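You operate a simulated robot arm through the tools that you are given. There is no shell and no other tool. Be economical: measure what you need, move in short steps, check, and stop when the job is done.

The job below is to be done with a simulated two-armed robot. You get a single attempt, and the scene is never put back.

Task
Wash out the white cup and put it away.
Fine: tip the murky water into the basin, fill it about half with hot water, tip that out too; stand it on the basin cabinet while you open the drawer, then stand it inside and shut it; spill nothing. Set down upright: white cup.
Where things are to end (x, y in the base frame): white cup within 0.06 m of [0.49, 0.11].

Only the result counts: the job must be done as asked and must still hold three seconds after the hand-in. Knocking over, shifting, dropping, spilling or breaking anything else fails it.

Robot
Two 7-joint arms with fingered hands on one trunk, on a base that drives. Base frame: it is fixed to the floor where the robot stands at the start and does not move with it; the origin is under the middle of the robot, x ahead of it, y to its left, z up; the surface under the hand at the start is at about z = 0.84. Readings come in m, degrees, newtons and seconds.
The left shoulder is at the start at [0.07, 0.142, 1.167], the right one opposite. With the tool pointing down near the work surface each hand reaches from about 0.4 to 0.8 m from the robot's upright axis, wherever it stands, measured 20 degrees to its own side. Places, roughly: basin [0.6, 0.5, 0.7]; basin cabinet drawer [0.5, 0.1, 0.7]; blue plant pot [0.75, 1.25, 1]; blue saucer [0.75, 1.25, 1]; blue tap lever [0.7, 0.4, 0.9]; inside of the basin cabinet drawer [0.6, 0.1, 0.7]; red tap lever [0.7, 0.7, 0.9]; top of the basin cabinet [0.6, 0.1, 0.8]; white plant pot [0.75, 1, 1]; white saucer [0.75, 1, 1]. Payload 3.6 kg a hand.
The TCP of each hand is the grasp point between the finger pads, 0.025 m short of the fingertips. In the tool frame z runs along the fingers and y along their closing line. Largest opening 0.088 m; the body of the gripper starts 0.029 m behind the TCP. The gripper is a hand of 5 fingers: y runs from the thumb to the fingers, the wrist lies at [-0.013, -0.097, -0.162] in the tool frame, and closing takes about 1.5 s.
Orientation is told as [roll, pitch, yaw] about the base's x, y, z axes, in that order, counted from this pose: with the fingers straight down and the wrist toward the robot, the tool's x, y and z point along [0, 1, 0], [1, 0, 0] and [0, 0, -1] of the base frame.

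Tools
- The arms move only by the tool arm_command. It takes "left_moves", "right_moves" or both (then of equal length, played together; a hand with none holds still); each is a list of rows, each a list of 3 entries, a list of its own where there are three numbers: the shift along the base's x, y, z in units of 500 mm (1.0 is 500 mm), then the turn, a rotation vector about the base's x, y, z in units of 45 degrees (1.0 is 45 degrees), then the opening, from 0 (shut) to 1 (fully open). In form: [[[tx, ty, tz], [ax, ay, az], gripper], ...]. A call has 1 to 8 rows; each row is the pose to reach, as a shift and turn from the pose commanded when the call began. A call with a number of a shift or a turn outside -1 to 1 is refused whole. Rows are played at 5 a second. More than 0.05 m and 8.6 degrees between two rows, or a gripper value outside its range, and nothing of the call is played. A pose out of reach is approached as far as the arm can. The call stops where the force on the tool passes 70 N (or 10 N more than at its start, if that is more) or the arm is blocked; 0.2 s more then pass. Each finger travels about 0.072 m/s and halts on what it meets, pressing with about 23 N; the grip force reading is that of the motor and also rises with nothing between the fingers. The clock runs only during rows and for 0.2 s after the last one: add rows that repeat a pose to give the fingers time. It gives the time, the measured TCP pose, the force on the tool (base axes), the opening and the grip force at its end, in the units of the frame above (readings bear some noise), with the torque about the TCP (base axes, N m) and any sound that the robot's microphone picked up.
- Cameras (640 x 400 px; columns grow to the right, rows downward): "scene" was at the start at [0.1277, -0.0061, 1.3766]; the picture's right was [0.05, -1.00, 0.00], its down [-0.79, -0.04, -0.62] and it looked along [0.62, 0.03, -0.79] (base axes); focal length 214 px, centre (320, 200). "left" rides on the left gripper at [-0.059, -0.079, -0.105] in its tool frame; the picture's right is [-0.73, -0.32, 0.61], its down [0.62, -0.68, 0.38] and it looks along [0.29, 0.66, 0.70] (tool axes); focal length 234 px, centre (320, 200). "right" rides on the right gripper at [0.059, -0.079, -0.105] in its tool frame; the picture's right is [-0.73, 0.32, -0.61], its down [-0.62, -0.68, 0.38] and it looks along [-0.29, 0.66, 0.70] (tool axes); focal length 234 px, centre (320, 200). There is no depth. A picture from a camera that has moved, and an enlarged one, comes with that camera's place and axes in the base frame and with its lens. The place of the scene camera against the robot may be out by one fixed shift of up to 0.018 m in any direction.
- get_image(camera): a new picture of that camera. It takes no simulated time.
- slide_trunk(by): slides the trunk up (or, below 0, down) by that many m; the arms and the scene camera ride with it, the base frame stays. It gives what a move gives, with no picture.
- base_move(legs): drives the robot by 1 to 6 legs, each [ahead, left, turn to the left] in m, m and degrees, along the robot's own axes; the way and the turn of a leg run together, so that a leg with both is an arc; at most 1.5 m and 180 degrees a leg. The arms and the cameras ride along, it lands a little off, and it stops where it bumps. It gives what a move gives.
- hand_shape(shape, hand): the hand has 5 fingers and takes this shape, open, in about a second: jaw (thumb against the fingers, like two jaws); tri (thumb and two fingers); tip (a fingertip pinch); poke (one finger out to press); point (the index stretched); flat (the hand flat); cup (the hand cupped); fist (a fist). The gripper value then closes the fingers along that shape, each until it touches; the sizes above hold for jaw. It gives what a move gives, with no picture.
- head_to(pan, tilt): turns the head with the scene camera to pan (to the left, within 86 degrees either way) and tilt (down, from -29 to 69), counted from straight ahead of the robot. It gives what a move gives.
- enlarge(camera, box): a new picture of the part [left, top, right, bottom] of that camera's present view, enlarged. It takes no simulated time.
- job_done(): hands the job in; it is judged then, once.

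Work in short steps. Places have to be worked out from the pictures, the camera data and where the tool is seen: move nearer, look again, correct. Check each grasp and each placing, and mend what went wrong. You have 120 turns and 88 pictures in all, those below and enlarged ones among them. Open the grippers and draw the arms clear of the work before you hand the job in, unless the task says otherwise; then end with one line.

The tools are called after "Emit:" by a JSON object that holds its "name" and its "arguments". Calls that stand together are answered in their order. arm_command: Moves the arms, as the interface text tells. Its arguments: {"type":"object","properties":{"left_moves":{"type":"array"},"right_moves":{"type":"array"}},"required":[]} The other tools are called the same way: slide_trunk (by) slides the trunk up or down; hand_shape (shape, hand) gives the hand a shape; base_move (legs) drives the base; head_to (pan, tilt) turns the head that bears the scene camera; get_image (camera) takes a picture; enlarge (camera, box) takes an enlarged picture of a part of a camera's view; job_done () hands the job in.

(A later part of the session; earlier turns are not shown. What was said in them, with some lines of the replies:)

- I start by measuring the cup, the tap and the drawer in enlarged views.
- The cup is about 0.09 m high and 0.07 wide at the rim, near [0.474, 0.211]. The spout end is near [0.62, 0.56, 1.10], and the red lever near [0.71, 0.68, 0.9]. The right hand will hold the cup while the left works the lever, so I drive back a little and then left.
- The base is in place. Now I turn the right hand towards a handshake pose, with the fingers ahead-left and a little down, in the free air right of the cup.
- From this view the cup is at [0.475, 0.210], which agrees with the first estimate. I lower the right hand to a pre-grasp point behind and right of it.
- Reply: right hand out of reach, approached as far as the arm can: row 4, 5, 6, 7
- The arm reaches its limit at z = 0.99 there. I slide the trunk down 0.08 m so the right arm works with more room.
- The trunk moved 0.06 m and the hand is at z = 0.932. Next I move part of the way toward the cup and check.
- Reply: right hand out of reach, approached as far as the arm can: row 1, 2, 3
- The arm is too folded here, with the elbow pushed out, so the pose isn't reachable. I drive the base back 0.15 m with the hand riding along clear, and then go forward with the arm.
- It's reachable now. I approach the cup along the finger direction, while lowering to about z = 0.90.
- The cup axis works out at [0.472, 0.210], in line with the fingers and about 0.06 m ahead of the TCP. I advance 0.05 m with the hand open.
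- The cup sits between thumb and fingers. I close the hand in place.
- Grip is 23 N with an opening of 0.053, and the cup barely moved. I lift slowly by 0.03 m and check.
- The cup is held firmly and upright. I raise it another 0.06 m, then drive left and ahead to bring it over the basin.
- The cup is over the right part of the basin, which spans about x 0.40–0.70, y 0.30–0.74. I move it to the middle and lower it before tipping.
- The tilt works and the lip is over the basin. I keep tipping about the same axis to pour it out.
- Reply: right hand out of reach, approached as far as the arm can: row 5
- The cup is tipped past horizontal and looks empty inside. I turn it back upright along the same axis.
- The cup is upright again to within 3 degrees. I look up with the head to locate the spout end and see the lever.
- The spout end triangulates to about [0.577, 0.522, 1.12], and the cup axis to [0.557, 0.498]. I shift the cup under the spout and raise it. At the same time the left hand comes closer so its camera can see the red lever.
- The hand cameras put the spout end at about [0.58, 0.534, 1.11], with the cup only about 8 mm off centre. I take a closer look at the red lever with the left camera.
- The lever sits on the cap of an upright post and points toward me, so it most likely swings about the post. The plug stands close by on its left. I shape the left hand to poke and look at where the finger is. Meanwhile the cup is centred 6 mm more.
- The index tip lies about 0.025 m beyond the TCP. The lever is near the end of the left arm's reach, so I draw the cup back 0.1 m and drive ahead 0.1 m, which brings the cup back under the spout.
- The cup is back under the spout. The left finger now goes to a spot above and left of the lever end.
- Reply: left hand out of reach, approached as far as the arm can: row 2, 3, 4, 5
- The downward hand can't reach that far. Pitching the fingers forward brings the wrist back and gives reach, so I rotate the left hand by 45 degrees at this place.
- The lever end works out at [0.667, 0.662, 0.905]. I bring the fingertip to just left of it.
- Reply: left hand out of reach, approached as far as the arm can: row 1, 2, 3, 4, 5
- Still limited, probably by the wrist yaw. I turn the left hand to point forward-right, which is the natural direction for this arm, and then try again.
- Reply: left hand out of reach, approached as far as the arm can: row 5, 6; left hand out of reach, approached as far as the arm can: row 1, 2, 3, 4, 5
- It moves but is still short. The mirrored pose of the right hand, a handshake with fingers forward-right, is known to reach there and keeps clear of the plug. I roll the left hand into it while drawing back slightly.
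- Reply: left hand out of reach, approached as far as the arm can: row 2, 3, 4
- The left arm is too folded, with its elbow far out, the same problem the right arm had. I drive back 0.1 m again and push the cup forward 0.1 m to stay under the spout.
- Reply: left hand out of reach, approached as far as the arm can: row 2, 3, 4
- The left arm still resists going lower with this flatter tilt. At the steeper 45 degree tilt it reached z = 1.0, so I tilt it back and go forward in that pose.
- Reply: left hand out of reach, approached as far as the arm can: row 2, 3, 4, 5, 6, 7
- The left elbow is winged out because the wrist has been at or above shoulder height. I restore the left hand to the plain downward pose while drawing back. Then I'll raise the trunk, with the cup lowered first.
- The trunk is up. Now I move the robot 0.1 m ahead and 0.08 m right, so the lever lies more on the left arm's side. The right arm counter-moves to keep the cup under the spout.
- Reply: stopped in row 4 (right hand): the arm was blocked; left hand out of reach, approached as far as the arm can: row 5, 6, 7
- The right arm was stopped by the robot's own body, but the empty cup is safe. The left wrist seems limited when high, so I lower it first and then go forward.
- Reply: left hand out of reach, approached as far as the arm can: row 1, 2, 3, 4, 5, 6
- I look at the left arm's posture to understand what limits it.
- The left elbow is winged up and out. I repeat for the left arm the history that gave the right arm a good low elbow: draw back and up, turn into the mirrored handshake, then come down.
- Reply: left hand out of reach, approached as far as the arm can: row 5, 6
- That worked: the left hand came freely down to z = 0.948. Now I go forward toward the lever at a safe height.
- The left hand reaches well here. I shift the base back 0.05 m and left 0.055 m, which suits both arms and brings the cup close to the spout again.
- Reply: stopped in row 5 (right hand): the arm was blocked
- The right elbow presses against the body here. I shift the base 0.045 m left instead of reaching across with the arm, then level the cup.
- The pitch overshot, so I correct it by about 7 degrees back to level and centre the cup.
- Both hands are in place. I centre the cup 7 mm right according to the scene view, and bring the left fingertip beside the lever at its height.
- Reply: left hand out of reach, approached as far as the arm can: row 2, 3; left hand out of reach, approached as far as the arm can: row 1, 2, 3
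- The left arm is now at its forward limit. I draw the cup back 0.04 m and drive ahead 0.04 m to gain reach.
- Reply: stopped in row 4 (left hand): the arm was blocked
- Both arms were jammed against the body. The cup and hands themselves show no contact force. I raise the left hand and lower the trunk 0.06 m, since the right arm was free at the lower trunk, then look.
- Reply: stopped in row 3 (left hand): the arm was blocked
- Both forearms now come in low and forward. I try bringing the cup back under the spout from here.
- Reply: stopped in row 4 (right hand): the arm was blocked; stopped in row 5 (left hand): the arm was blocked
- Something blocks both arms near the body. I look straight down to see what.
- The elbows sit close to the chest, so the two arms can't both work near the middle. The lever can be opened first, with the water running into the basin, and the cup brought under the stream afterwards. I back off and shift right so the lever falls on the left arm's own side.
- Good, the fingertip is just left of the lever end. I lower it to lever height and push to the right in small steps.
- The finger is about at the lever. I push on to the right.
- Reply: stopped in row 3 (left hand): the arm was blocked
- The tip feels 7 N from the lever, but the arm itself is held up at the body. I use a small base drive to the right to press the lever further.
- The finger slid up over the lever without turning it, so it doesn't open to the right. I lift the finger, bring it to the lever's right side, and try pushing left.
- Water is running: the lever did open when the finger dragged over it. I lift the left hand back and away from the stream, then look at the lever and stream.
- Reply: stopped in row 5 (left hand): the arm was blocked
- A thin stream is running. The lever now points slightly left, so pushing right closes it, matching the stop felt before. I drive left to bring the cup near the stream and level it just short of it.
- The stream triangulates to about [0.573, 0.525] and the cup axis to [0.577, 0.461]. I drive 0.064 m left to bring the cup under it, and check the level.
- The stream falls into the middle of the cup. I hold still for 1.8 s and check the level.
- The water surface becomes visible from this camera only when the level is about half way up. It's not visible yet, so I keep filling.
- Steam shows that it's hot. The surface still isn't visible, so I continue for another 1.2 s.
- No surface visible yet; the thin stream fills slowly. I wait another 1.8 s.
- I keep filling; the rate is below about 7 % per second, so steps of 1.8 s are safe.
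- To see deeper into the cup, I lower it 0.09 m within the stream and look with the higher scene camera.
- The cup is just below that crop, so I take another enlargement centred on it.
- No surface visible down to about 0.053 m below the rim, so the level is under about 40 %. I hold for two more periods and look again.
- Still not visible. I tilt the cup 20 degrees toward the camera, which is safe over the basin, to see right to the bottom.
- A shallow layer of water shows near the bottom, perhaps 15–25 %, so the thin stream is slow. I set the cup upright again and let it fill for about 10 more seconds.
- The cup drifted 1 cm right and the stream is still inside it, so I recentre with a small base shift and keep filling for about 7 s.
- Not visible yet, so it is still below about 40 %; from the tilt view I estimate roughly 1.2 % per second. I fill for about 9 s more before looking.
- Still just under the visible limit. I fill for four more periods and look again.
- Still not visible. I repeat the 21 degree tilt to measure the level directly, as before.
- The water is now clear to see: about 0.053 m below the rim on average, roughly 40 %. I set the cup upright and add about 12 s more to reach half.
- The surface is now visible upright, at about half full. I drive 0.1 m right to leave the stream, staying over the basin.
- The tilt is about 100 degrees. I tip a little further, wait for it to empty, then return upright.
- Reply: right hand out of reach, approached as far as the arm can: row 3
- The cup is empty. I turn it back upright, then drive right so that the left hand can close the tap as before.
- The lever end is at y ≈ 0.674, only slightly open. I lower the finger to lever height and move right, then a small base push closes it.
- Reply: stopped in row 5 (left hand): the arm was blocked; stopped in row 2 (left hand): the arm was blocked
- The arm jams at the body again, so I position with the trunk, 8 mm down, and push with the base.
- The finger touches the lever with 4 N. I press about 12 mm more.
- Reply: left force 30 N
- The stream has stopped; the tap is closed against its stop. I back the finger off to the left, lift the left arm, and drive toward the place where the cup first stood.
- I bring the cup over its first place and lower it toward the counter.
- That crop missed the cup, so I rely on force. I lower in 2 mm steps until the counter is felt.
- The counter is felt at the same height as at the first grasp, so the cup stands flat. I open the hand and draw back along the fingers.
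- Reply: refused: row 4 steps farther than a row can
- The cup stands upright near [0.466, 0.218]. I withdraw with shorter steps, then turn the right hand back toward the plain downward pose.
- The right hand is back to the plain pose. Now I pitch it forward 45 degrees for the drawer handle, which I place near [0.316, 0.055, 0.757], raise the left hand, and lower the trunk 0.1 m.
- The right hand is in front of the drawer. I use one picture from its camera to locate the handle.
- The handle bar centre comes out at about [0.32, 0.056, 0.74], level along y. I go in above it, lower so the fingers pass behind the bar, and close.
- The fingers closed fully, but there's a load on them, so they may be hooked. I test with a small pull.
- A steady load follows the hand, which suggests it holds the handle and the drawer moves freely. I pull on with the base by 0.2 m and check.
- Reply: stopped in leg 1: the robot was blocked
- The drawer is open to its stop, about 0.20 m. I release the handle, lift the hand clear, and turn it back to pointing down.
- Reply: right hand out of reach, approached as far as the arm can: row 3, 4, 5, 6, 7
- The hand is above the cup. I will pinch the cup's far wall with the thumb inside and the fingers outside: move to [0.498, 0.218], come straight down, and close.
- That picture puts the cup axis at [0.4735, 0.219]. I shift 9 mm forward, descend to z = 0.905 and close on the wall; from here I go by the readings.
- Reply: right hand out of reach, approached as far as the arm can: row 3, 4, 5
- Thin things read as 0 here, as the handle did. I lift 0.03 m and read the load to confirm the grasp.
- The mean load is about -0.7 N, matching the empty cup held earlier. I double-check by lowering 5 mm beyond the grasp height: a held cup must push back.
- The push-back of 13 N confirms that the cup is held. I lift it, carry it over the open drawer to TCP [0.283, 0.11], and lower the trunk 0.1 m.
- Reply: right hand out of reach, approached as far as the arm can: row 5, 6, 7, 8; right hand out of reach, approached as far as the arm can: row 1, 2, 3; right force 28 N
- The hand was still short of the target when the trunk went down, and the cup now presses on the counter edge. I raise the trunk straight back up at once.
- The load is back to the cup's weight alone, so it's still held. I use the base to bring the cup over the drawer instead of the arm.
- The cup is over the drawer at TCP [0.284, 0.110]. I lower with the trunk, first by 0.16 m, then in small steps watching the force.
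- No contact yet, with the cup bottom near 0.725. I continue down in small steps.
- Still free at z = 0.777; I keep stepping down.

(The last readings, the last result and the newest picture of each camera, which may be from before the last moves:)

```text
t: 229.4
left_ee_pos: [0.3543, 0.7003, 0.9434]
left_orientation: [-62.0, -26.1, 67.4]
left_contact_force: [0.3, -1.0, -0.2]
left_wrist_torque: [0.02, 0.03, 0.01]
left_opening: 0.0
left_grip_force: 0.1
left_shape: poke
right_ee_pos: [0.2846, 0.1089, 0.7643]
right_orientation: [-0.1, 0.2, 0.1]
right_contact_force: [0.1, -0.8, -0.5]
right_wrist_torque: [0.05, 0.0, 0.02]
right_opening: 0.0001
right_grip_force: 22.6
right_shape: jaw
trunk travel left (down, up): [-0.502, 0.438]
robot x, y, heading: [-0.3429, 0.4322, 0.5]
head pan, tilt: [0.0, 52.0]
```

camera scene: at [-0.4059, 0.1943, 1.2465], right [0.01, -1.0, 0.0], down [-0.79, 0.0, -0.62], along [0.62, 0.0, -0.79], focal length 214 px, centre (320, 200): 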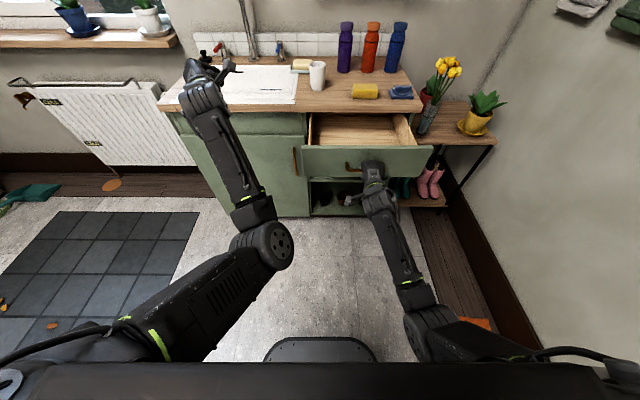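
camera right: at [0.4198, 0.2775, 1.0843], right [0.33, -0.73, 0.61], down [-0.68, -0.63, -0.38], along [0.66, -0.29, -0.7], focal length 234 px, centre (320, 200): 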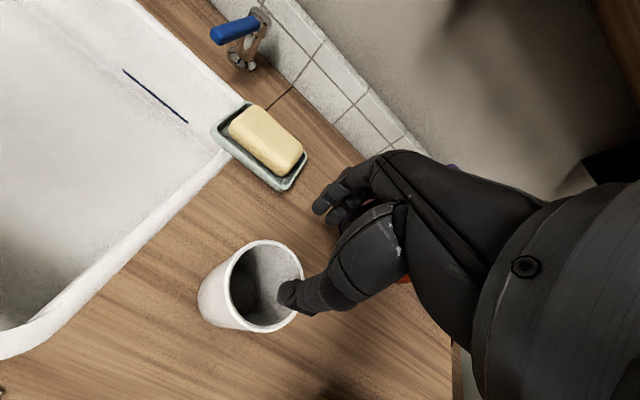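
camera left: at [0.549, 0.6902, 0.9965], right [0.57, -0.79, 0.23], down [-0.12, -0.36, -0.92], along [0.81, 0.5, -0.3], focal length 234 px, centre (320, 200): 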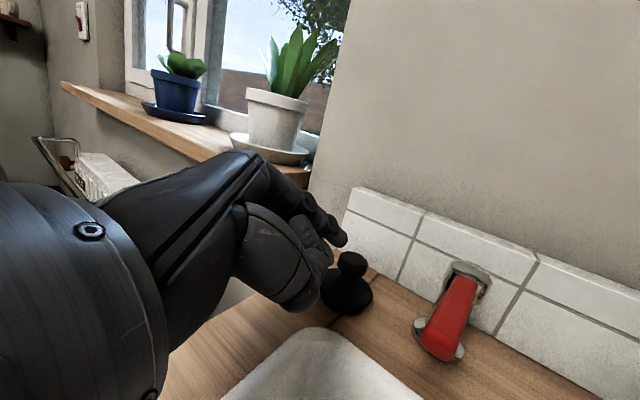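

No contact at 0.764 either, so I take two more steps.

Emit:
{"name": "slide_trunk", "arguments": {"by": -0.005}}

Emit:
{"name": "slide_trunk", "arguments": {"by": -0.005}}

```text
t: 229.9
left_ee_pos: [0.3541, 0.7007, 0.9403]
left_orientation: [-61.9, -26.1, 67.5]
left_contact_force: [-0.6, 0.2, 0.4]
left_wrist_torque: [-0.01, 0.04, -0.02]
left_opening: 0.0
left_grip_force: 0.0
left_shape: poke
right_ee_pos: [0.2839, 0.1086, 0.7601]
right_orientation: [0.0, 0.2, 0.1]
right_contact_force: [0.3, -0.2, 0.1]
right_wrist_torque: [-0.02, -0.01, -0.01]
right_opening: 0.0
right_grip_force: 22.9
right_shape: jaw
trunk travel left (down, up): [-0.497, 0.443]
robot x, y, heading: [-0.3408, 0.4277, 0.2]
head pan, tilt: [0.0, 52.0]
```

```text
t: 230.4
left_ee_pos: [0.3537, 0.6995, 0.9349]
left_orientation: [-62.1, -26.1, 67.5]
left_contact_force: [0.4, -0.5, 0.5]
left_wrist_torque: [0.01, -0.02, -0.03]
left_opening: 0.0001
left_grip_force: 0.1
left_shape: poke
right_ee_pos: [0.2865, 0.1083, 0.7543]
right_orientation: [0.0, 0.2, 0.2]
right_contact_force: [0.3, 0.0, -0.4]
right_wrist_torque: [0.0, 0.0, 0.01]
right_opening: 0.0
right_grip_force: 23.1
right_shape: jaw
trunk travel left (down, up): [-0.492, 0.448]
robot x, y, heading: [-0.3405, 0.4281, 0.1]
head pan, tilt: [0.0, 52.0]
```

I continue; the drawer floor must be close.

Emit:
{"name": "slide_trunk", "arguments": {"by": -0.005}}

Emit:
{"name": "slide_trunk", "arguments": {"by": -0.004}}

```text
t: 231.0
left_ee_pos: [0.3523, 0.7011, 0.9307]
left_orientation: [-62.2, -26.1, 67.5]
left_contact_force: [0.7, -0.1, 0.1]
left_wrist_torque: [0.03, 0.0, 0.0]
left_opening: 0.0001
left_grip_force: 0.1
left_shape: poke
right_ee_pos: [0.2832, 0.1086, 0.7513]
right_orientation: [-0.1, -0.1, 0.1]
right_contact_force: [1.0, -1.9, 10.2]
right_wrist_torque: [-0.03, 0.01, -0.03]
right_opening: 0.0001
right_grip_force: 22.8
right_shape: jaw
trunk travel left (down, up): [-0.487, 0.453]
robot x, y, heading: [-0.3448, 0.4367, 0.2]
head pan, tilt: [0.0, 52.0]
```

```text
t: 231.5
left_ee_pos: [0.3509, 0.7021, 0.9291]
left_orientation: [-62.2, -26.1, 67.7]
left_contact_force: [0.9, -0.6, -0.7]
left_wrist_torque: [0.02, 0.02, -0.01]
left_opening: 0.0001
left_grip_force: 0.0
left_shape: poke
right_ee_pos: [0.2823, 0.1095, 0.7509]
right_orientation: [-0.3, -0.1, 0.1]
right_contact_force: [-0.3, -1.6, 27.0]
right_wrist_torque: [-0.16, 0.26, -0.03]
right_opening: 0.0001
right_grip_force: 23.4
right_shape: jaw
trunk travel left (down, up): [-0.483, 0.457]
robot x, y, heading: [-0.3415, 0.4297, 0.3]
head pan, tilt: [0.0, 52.0]
```

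Floor contact: 10 N, then 27 N. I relieve 3 mm, open the hand moderately, and rise straight up with the trunk.

Emit:
{"name": "slide_trunk", "arguments": {"by": 0.004}}

Emit:
{"name": "arm_command", "arguments": {"right_moves": [[[0, 0, 0], [0, 0, 0], 0.15], [[0, 0, 0], [0, 0, 0], 0.3], [[0, 0, 0], [0, 0, 0], 0.45], [[0, 0, 0], [0, 0, 0], 0.45], [[0, 0, 0], [0, 0, 0], 0.45], [[0, 0, 0], [0, 0, 0], 0.45]]}}

Emit:
{"name": "slide_trunk", "arguments": {"by": 0.05}}

```text
t: 232.1
left_ee_pos: [0.3519, 0.701, 0.931]
left_orientation: [-62.2, -26.2, 67.6]
left_contact_force: [-0.6, 0.2, 0.2]
left_wrist_torque: [0.0, 0.0, -0.01]
left_opening: 0.0
left_grip_force: 0.1
left_shape: poke
right_ee_pos: [0.2847, 0.1094, 0.7508]
right_orientation: [0.1, 0.2, 0.1]
right_contact_force: [0.3, -1.3, 14.2]
right_wrist_torque: [-0.09, 0.22, -0.02]
right_opening: 0.0002
right_grip_force: 23.3
right_shape: jaw
trunk travel left (down, up): [-0.487, 0.453]
robot x, y, heading: [-0.3425, 0.432, 0.1]
head pan, tilt: [0.0, 52.0]
```

```text
t: 233.4
left_ee_pos: [0.3546, 0.7001, 0.9296]
left_orientation: [-62.1, -26.1, 67.4]
left_contact_force: [-0.1, -0.7, 0.0]
left_wrist_torque: [-0.01, 0.01, -0.02]
left_opening: 0.0
left_grip_force: 0.0
left_shape: poke
right_ee_pos: [0.2841, 0.1088, 0.7506]
right_orientation: [0.0, 0.2, 0.0]
right_contact_force: [-0.2, -0.2, 0.2]
right_wrist_torque: [0.03, 0.02, 0.0]
right_opening: 0.0392
right_grip_force: 0.1
right_shape: jaw
trunk travel left (down, up): [-0.487, 0.453]
robot x, y, heading: [-0.342, 0.4307, 0.3]
head pan, tilt: [0.0, 52.0]
```

```text
t: 234.4
left_ee_pos: [0.3541, 0.6994, 0.979]
left_orientation: [-62.0, -26.2, 67.4]
left_contact_force: [-0.1, 0.4, 0.4]
left_wrist_torque: [0.02, 0.0, 0.02]
left_opening: 0.0002
left_grip_force: 0.1
left_shape: poke
right_ee_pos: [0.285, 0.1091, 0.7995]
right_orientation: [0.0, 0.3, 0.2]
right_contact_force: [0.8, -0.9, 0.9]
right_wrist_torque: [-0.03, -0.01, -0.02]
right_opening: 0.0391
right_grip_force: 0.0
right_shape: jaw
trunk travel left (down, up): [-0.537, 0.403]
robot x, y, heading: [-0.3451, 0.4325, 0.1]
head pan, tilt: [0.0, 52.0]
```

The hand is free, with zero force, and the cup stands in the drawer. I rise clear, close the hand, back off, and line up in front of the handle.

Emit:
{"name": "slide_trunk", "arguments": {"by": 0.13}}

Emit:
{"name": "base_move", "arguments": {"legs": [[-0.28, 0, 0], [0, -0.053, 0]]}}

Emit:
{"name": "arm_command", "arguments": {"right_moves": [[[0, 0, 0], [0, 0, 0], 0.3], [[0, 0, 0], [0, 0, 0], 0.1], [[0, 0, 0], [0, 0, 0], 0], [[0, 0, 0], [0, 0, 0], 0]]}}

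Emit:
{"name": "slide_trunk", "arguments": {"by": -0.18}}

```text
t: 235.9
left_ee_pos: [0.3558, 0.7014, 1.1097]
left_orientation: [-61.8, -26.0, 67.3]
left_contact_force: [0.4, -0.3, -0.3]
left_wrist_torque: [0.0, -0.02, 0.02]
left_opening: 0.0001
left_grip_force: 0.1
left_shape: poke
right_ee_pos: [0.2847, 0.1087, 0.9291]
right_orientation: [0.0, 0.1, 0.1]
right_contact_force: [0.3, -1.4, -0.7]
right_wrist_torque: [0.01, 0.0, -0.01]
right_opening: 0.0392
right_grip_force: 0.0
right_shape: jaw
trunk travel left (down, up): [-0.667, 0.273]
robot x, y, heading: [-0.3432, 0.4318, 0.3]
head pan, tilt: [0.0, 52.0]
```

```text
t: 237.7
left_ee_pos: [0.12, 0.7157, 1.1124]
left_orientation: [-62.3, -26.2, 68.6]
left_contact_force: [0.4, 0.5, 0.1]
left_wrist_torque: [0.01, -0.01, 0.0]
left_opening: 0.0
left_grip_force: 0.0
left_shape: poke
right_ee_pos: [0.0609, 0.1205, 0.9324]
right_orientation: [0.0, 0.0, 1.0]
right_contact_force: [-0.4, 0.2, 0.8]
right_wrist_torque: [0.01, -0.01, 0.02]
right_opening: 0.0392
right_grip_force: 0.0
right_shape: jaw
trunk travel left (down, up): [-0.667, 0.273]
robot x, y, heading: [-0.5678, 0.4336, 1.4]
head pan, tilt: [0.0, 52.0]
stopped in leg 1: the robot was blocked; the commanded pose is now the measured one
```

```text
t: 238.7
left_ee_pos: [0.1229, 0.7149, 1.1102]
left_orientation: [-62.0, -26.2, 68.4]
left_contact_force: [-0.4, 0.0, -0.1]
left_wrist_torque: [0.01, -0.01, 0.0]
left_opening: 0.0
left_grip_force: 0.0
left_shape: poke
right_ee_pos: [0.0617, 0.1204, 0.9305]
right_orientation: [-0.1, 0.2, 1.0]
right_contact_force: [0.1, -0.1, -1.4]
right_wrist_torque: [0.02, -0.02, 0.02]
right_opening: 0.0002
right_grip_force: 22.7
right_shape: jaw
trunk travel left (down, up): [-0.667, 0.273]
robot x, y, heading: [-0.5687, 0.4339, 1.1]
head pan, tilt: [0.0, 52.0]
```

```text
t: 240.7
left_ee_pos: [0.1234, 0.7133, 0.9299]
left_orientation: [-62.0, -26.1, 68.5]
left_contact_force: [0.1, 0.7, 0.3]
left_wrist_torque: [-0.02, 0.0, -0.02]
left_opening: 0.0
left_grip_force: 0.1
left_shape: poke
right_ee_pos: [0.0625, 0.1221, 0.7499]
right_orientation: [-0.1, 0.1, 1.0]
right_contact_force: [-0.3, -0.3, 0.6]
right_wrist_torque: [-0.01, 0.0, -0.02]
right_opening: 0.0
right_grip_force: 22.4
right_shape: jaw
trunk travel left (down, up): [-0.487, 0.453]
robot x, y, heading: [-0.5724, 0.4322, 1.5]
head pan, tilt: [0.0, 52.0]
```

The base touched something behind at -0.57 and stopped. The hand is just in front of the handle but 0.065 m too far left, so I shift it with the arm, then push the drawer shut in short base steps.

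Emit:
{"name": "arm_command", "arguments": {"right_moves": [[[-0.03, -0.03, -0.01], [0, 0, 0], 0], [[-0.04, -0.09, -0.016], [0, 0, 0], 0], [[-0.04, -0.13, -0.016], [0, 0, 0], 0], [[-0.04, -0.13, -0.016], [0, 0, 0], 0]]}}

Emit:
{"name": "base_move", "arguments": {"legs": [[0.04, 0, 0], [0.03, 0, 0], [0.03, 0, 0], [0.03, 0, 0], [0.03, 0, 0]]}}

```text
t: 241.7
left_ee_pos: [0.123, 0.7137, 0.9308]
left_orientation: [-62.0, -26.2, 68.5]
left_contact_force: [0.3, -0.4, -0.5]
left_wrist_torque: [-0.01, 0.01, 0.01]
left_opening: 0.0
left_grip_force: 0.1
left_shape: poke
right_ee_pos: [0.0421, 0.0561, 0.7421]
right_orientation: [-0.1, 0.2, 1.0]
right_contact_force: [-0.2, -0.1, 0.2]
right_wrist_torque: [0.0, 0.01, 0.0]
right_opening: 0.0
right_grip_force: 22.7
right_shape: jaw
trunk travel left (down, up): [-0.487, 0.453]
robot x, y, heading: [-0.5684, 0.434, 1.0]
head pan, tilt: [0.0, 52.0]
```

```text
t: 244.3
left_ee_pos: [0.285, 0.7165, 0.9301]
left_orientation: [-61.8, -26.1, 68.5]
left_contact_force: [0.6, 0.5, -0.5]
left_wrist_torque: [-0.02, 0.0, 0.0]
left_opening: 0.0
left_grip_force: 0.0
left_shape: poke
right_ee_pos: [0.2032, 0.0583, 0.7431]
right_orientation: [0.0, 0.3, 1.0]
right_contact_force: [0.1, -0.7, -0.2]
right_wrist_torque: [-0.03, -0.03, 0.03]
right_opening: 0.0001
right_grip_force: 22.8
right_shape: jaw
trunk travel left (down, up): [-0.487, 0.453]
robot x, y, heading: [-0.4107, 0.4384, 1.2]
head pan, tilt: [0.0, 52.0]
```

The drawer glides with almost no force. I push on in smaller steps.

Emit:
{"name": "base_move", "arguments": {"legs": [[0.03, 0, 0], [0.025, 0, 0], [0.02, 0, 0]]}}

```text
t: 245.9
left_ee_pos: [0.36, 0.718, 0.9285]
left_orientation: [-62.0, -26.3, 68.5]
left_contact_force: [1.0, -0.6, 0.0]
left_wrist_torque: [0.04, -0.05, 0.0]
left_opening: 0.0001
left_grip_force: 0.1
left_shape: poke
right_ee_pos: [0.2785, 0.0596, 0.7424]
right_orientation: [0.0, 0.3, 0.9]
right_contact_force: [0.6, 0.3, 1.1]
right_wrist_torque: [0.02, -0.02, 0.03]
right_opening: 0.0
right_grip_force: 22.9
right_shape: jaw
trunk travel left (down, up): [-0.487, 0.453]
robot x, y, heading: [-0.3321, 0.4378, 1.0]
head pan, tilt: [0.0, 52.0]
```

No resistance yet; I advance in about 1 cm steps until the drawer meets its end.

Emit:
{"name": "base_move", "arguments": {"legs": [[0.012, 0, 0]]}}

Emit:
{"name": "base_move", "arguments": {"legs": [[0.01, 0, 0]]}}

```text
t: 246.7
left_ee_pos: [0.3701, 0.7191, 0.9313]
left_orientation: [-62.0, -26.1, 68.4]
left_contact_force: [0.9, 0.1, -0.6]
left_wrist_torque: [-0.02, 0.02, -0.01]
left_opening: 0.0
left_grip_force: 0.0
left_shape: poke
right_ee_pos: [0.2891, 0.0592, 0.7426]
right_orientation: [0.0, 0.2, 0.9]
right_contact_force: [-1.7, -1.4, 1.5]
right_wrist_torque: [-0.01, 0.0, -0.04]
right_opening: 0.0
right_grip_force: 23.1
right_shape: jaw
trunk travel left (down, up): [-0.487, 0.453]
robot x, y, heading: [-0.3238, 0.4407, 1.4]
head pan, tilt: [0.0, 52.0]
```

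```text
t: 247.4
left_ee_pos: [0.376, 0.7202, 0.9331]
left_orientation: [-62.2, -26.3, 68.5]
left_contact_force: [-0.5, -0.1, -0.4]
left_wrist_torque: [0.01, 0.02, 0.02]
left_opening: 0.0
left_grip_force: 0.1
left_shape: poke
right_ee_pos: [0.2973, 0.0607, 0.7446]
right_orientation: [-0.1, -0.1, 0.7]
right_contact_force: [-15.2, -2.4, 6.7]
right_wrist_torque: [-0.08, -0.08, -0.18]
right_opening: 0.0
right_grip_force: 23.1
right_shape: jaw
trunk travel left (down, up): [-0.487, 0.453]
robot x, y, heading: [-0.3126, 0.4367, 1.1]
head pan, tilt: [0.0, 52.0]
```

The push meets 15 N at TCP x = 0.297, which is just where the closed handle stands. I press a few millimetres more, then back away.

Emit:
{"name": "base_move", "arguments": {"legs": [[0.006, 0, 0]]}}

Emit:
{"name": "base_move", "arguments": {"legs": [[-0.15, 0, 0]]}}

Emit:
{"name": "arm_command", "arguments": {"right_moves": [[[0, 0, 0], [0, 0, 0], 0.5], [[0, 0, 0], [0, 0, 0], 1], [[0, 0, 0], [0, 0, 0], 1], [[0, 0, 0], [0, 0, 0], 1], [[0, 0, 0], [0, 0, 0], 1], [[0, 0, 0], [0, 0, 0], 1]]}}

Emit:
{"name": "hand_shape", "arguments": {"hand": "left", "shape": "jaw"}}

```text
t: 248.2
left_ee_pos: [0.3822, 0.7197, 0.9351]
left_orientation: [-62.4, -26.3, 68.5]
left_contact_force: [-0.6, 0.2, 0.2]
left_wrist_torque: [0.01, 0.0, 0.0]
left_opening: 0.0001
left_grip_force: 0.1
left_shape: poke
right_ee_pos: [0.3004, 0.059, 0.7467]
right_orientation: [-0.1, 0.0, 0.8]
right_contact_force: [-31.0, 0.2, 7.9]
right_wrist_torque: [-0.09, 0.0, -0.16]
right_opening: 0.0
right_grip_force: 22.5
right_shape: jaw
trunk travel left (down, up): [-0.487, 0.453]
robot x, y, heading: [-0.3086, 0.4415, 1.0]
head pan, tilt: [0.0, 52.0]
```

```text
t: 249.5
left_ee_pos: [0.2361, 0.7144, 0.9314]
left_orientation: [-62.2, -26.3, 68.3]
left_contact_force: [0.6, 0.2, -0.1]
left_wrist_torque: [0.01, 0.02, 0.01]
left_opening: 0.0
left_grip_force: 0.1
left_shape: poke
right_ee_pos: [0.1524, 0.0539, 0.7435]
right_orientation: [-0.2, 0.1, 0.5]
right_contact_force: [-0.2, -0.4, 0.0]
right_wrist_torque: [-0.02, 0.0, 0.01]
right_opening: 0.0
right_grip_force: 22.8
right_shape: jaw
trunk travel left (down, up): [-0.487, 0.453]
robot x, y, heading: [-0.4536, 0.4368, 1.0]
head pan, tilt: [0.0, 52.0]
```

```text
t: 250.9
left_ee_pos: [0.2373, 0.7147, 0.9303]
left_orientation: [-62.1, -26.2, 68.3]
left_contact_force: [-0.7, -0.7, -0.3]
left_wrist_torque: [0.02, 0.01, -0.01]
left_opening: 0.0
left_grip_force: 0.1
left_shape: poke
right_ee_pos: [0.1534, 0.0542, 0.7432]
right_orientation: [-0.1, 0.3, 0.6]
right_contact_force: [0.1, 0.2, 0.5]
right_wrist_torque: [-0.01, 0.0, -0.01]
right_opening: 0.0873
right_grip_force: 0.0
right_shape: jaw
trunk travel left (down, up): [-0.487, 0.453]
robot x, y, heading: [-0.4553, 0.4367, 1.0]
head pan, tilt: [0.0, 52.0]
```

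```text
t: 251.8
left_ee_pos: [0.2378, 0.7144, 0.9309]
left_orientation: [-62.0, -26.2, 68.3]
left_contact_force: [1.2, -0.2, 0.5]
left_wrist_torque: [0.0, -0.02, -0.01]
left_opening: 0.088
left_grip_force: 0.1
left_shape: jaw
right_ee_pos: [0.1532, 0.0549, 0.7422]
right_orientation: [0.0, 0.3, 0.6]
right_contact_force: [-0.2, -0.3, -0.3]
right_wrist_torque: [0.0, 0.0, -0.02]
right_opening: 0.0876
right_grip_force: 0.0
right_shape: jaw
trunk travel left (down, up): [-0.487, 0.453]
robot x, y, heading: [-0.4551, 0.4389, 0.8]
head pan, tilt: [0.0, 52.0]
```

The drawer met its stop with 31 N. Both hands are open and clear of the work, so I hand the job in.

Emit:
{"name": "job_done", "arguments": {}}

```text
The job is handed in.
```

I emptied the white cup, rinsed it with about half a cup of hot water, and tipped that into the basin. It now stands in the closed drawer, and the tap is off. I had no pictures left for the last steps, so the cup's final place (about [0.45, 0.11]) and its standing upright rest on position and force readings. The cup touched down on the counter edge once on the way to the drawer, and the base bumped something behind it once; I couldn't check whether either moved anything.
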